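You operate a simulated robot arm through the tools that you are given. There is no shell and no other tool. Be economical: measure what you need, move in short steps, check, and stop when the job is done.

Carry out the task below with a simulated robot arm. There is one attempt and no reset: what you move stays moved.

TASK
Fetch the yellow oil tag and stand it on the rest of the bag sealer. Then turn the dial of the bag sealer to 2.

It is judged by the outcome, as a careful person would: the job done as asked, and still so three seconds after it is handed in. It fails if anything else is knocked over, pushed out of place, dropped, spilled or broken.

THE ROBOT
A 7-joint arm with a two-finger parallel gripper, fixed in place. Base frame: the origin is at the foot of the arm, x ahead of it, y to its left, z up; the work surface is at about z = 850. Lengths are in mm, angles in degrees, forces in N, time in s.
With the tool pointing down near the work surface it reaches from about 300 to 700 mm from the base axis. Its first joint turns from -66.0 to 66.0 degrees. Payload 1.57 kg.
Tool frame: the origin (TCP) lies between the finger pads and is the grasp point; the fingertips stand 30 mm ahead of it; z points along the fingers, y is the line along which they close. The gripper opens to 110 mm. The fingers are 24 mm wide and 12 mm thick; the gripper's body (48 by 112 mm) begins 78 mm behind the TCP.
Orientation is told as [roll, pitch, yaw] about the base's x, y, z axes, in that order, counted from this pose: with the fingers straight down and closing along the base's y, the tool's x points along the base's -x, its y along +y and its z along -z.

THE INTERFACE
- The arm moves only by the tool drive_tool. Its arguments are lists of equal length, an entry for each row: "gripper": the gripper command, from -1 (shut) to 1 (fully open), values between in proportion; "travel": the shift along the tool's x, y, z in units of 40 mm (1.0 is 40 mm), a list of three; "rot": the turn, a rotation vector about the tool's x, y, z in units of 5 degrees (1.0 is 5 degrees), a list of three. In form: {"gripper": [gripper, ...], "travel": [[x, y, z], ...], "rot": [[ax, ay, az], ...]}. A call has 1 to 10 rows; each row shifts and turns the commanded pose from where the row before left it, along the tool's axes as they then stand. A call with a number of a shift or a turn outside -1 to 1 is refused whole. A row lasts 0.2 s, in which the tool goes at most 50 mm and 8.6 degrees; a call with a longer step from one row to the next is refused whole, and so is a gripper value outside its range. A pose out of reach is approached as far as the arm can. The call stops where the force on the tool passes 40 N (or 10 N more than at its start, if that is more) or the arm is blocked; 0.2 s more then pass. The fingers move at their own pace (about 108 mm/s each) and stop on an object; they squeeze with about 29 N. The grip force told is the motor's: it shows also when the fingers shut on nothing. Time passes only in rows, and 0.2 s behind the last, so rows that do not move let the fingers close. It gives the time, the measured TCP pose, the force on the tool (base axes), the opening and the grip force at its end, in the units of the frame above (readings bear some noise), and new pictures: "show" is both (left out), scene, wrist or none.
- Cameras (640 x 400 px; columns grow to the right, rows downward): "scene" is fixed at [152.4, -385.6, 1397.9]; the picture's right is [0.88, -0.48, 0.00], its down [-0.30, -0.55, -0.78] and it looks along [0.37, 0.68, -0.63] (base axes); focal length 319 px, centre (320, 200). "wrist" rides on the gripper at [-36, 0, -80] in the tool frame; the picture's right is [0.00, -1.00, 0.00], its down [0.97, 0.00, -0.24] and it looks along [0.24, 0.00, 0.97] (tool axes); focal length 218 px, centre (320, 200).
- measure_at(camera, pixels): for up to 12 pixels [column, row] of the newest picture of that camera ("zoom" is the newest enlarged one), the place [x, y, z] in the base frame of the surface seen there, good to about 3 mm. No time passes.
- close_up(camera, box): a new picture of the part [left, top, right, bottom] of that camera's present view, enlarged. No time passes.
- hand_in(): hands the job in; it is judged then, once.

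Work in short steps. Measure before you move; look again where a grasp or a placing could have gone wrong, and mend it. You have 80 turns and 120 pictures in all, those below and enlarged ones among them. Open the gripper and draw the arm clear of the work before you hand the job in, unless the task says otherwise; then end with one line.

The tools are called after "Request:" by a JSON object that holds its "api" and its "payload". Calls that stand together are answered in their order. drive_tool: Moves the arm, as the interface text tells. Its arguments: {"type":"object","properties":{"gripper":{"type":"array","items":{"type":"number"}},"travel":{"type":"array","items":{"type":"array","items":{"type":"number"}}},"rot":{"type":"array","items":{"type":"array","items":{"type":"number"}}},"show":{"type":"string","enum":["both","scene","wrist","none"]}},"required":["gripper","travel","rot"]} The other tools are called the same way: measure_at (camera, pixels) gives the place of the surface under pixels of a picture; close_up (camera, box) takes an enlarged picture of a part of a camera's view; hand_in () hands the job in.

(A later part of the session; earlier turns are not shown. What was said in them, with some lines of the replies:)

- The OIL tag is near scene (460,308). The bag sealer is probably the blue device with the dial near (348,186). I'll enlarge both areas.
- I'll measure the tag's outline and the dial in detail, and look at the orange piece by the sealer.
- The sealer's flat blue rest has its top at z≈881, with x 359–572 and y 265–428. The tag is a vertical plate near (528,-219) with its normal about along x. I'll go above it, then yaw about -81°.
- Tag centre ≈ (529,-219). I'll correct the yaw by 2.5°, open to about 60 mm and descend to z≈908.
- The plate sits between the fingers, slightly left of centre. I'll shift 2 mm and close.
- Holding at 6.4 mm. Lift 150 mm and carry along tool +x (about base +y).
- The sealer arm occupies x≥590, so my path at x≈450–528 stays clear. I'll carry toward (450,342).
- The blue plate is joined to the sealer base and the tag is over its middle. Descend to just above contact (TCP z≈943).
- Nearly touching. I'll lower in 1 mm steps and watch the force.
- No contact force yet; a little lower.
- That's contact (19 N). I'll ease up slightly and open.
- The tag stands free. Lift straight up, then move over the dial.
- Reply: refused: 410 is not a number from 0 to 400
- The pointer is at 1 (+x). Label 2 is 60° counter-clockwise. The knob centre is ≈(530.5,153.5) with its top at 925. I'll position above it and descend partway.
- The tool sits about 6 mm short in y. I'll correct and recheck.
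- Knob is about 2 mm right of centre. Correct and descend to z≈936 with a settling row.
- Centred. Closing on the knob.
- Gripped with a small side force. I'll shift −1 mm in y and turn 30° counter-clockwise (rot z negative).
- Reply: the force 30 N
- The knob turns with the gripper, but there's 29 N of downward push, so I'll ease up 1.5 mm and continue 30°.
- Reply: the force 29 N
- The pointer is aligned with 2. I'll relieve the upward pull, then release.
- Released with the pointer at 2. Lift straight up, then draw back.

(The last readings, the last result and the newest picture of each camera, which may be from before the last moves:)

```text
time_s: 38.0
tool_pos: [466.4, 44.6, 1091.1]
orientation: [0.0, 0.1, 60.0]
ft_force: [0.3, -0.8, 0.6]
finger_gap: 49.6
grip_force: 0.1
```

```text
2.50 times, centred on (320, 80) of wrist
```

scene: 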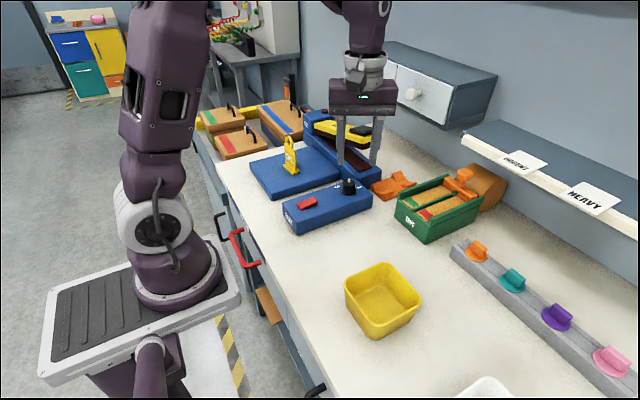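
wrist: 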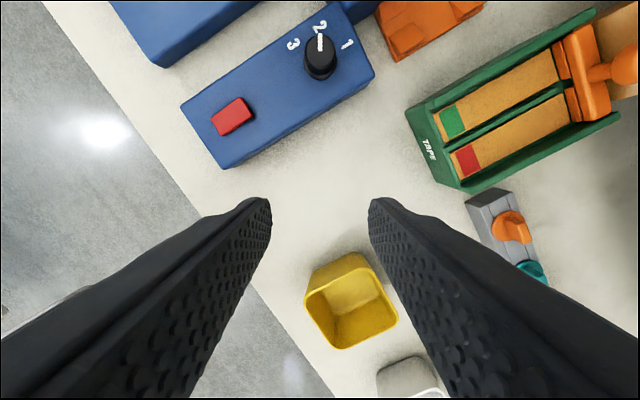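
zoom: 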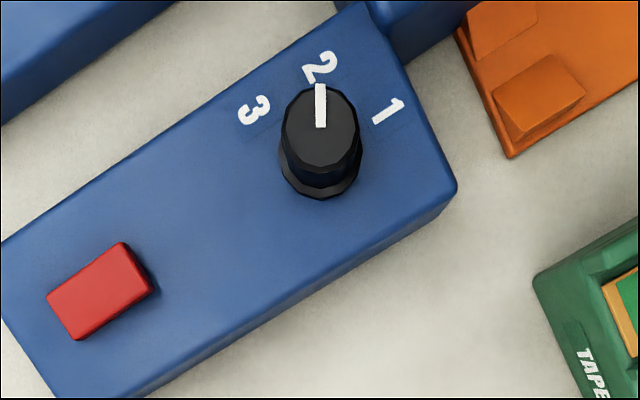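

The tag stands on the sealer's rest, the dial reads 2, the gripper is open and the arm is clear.

Request:
{"api": "hand_in", "payload": {}}

```text
The job is handed in.
```

The yellow oil tag is standing on the bag sealer's rest (I took this to be the flat blue plate joined to its base), the dial is turned to 2, and the job is handed in.
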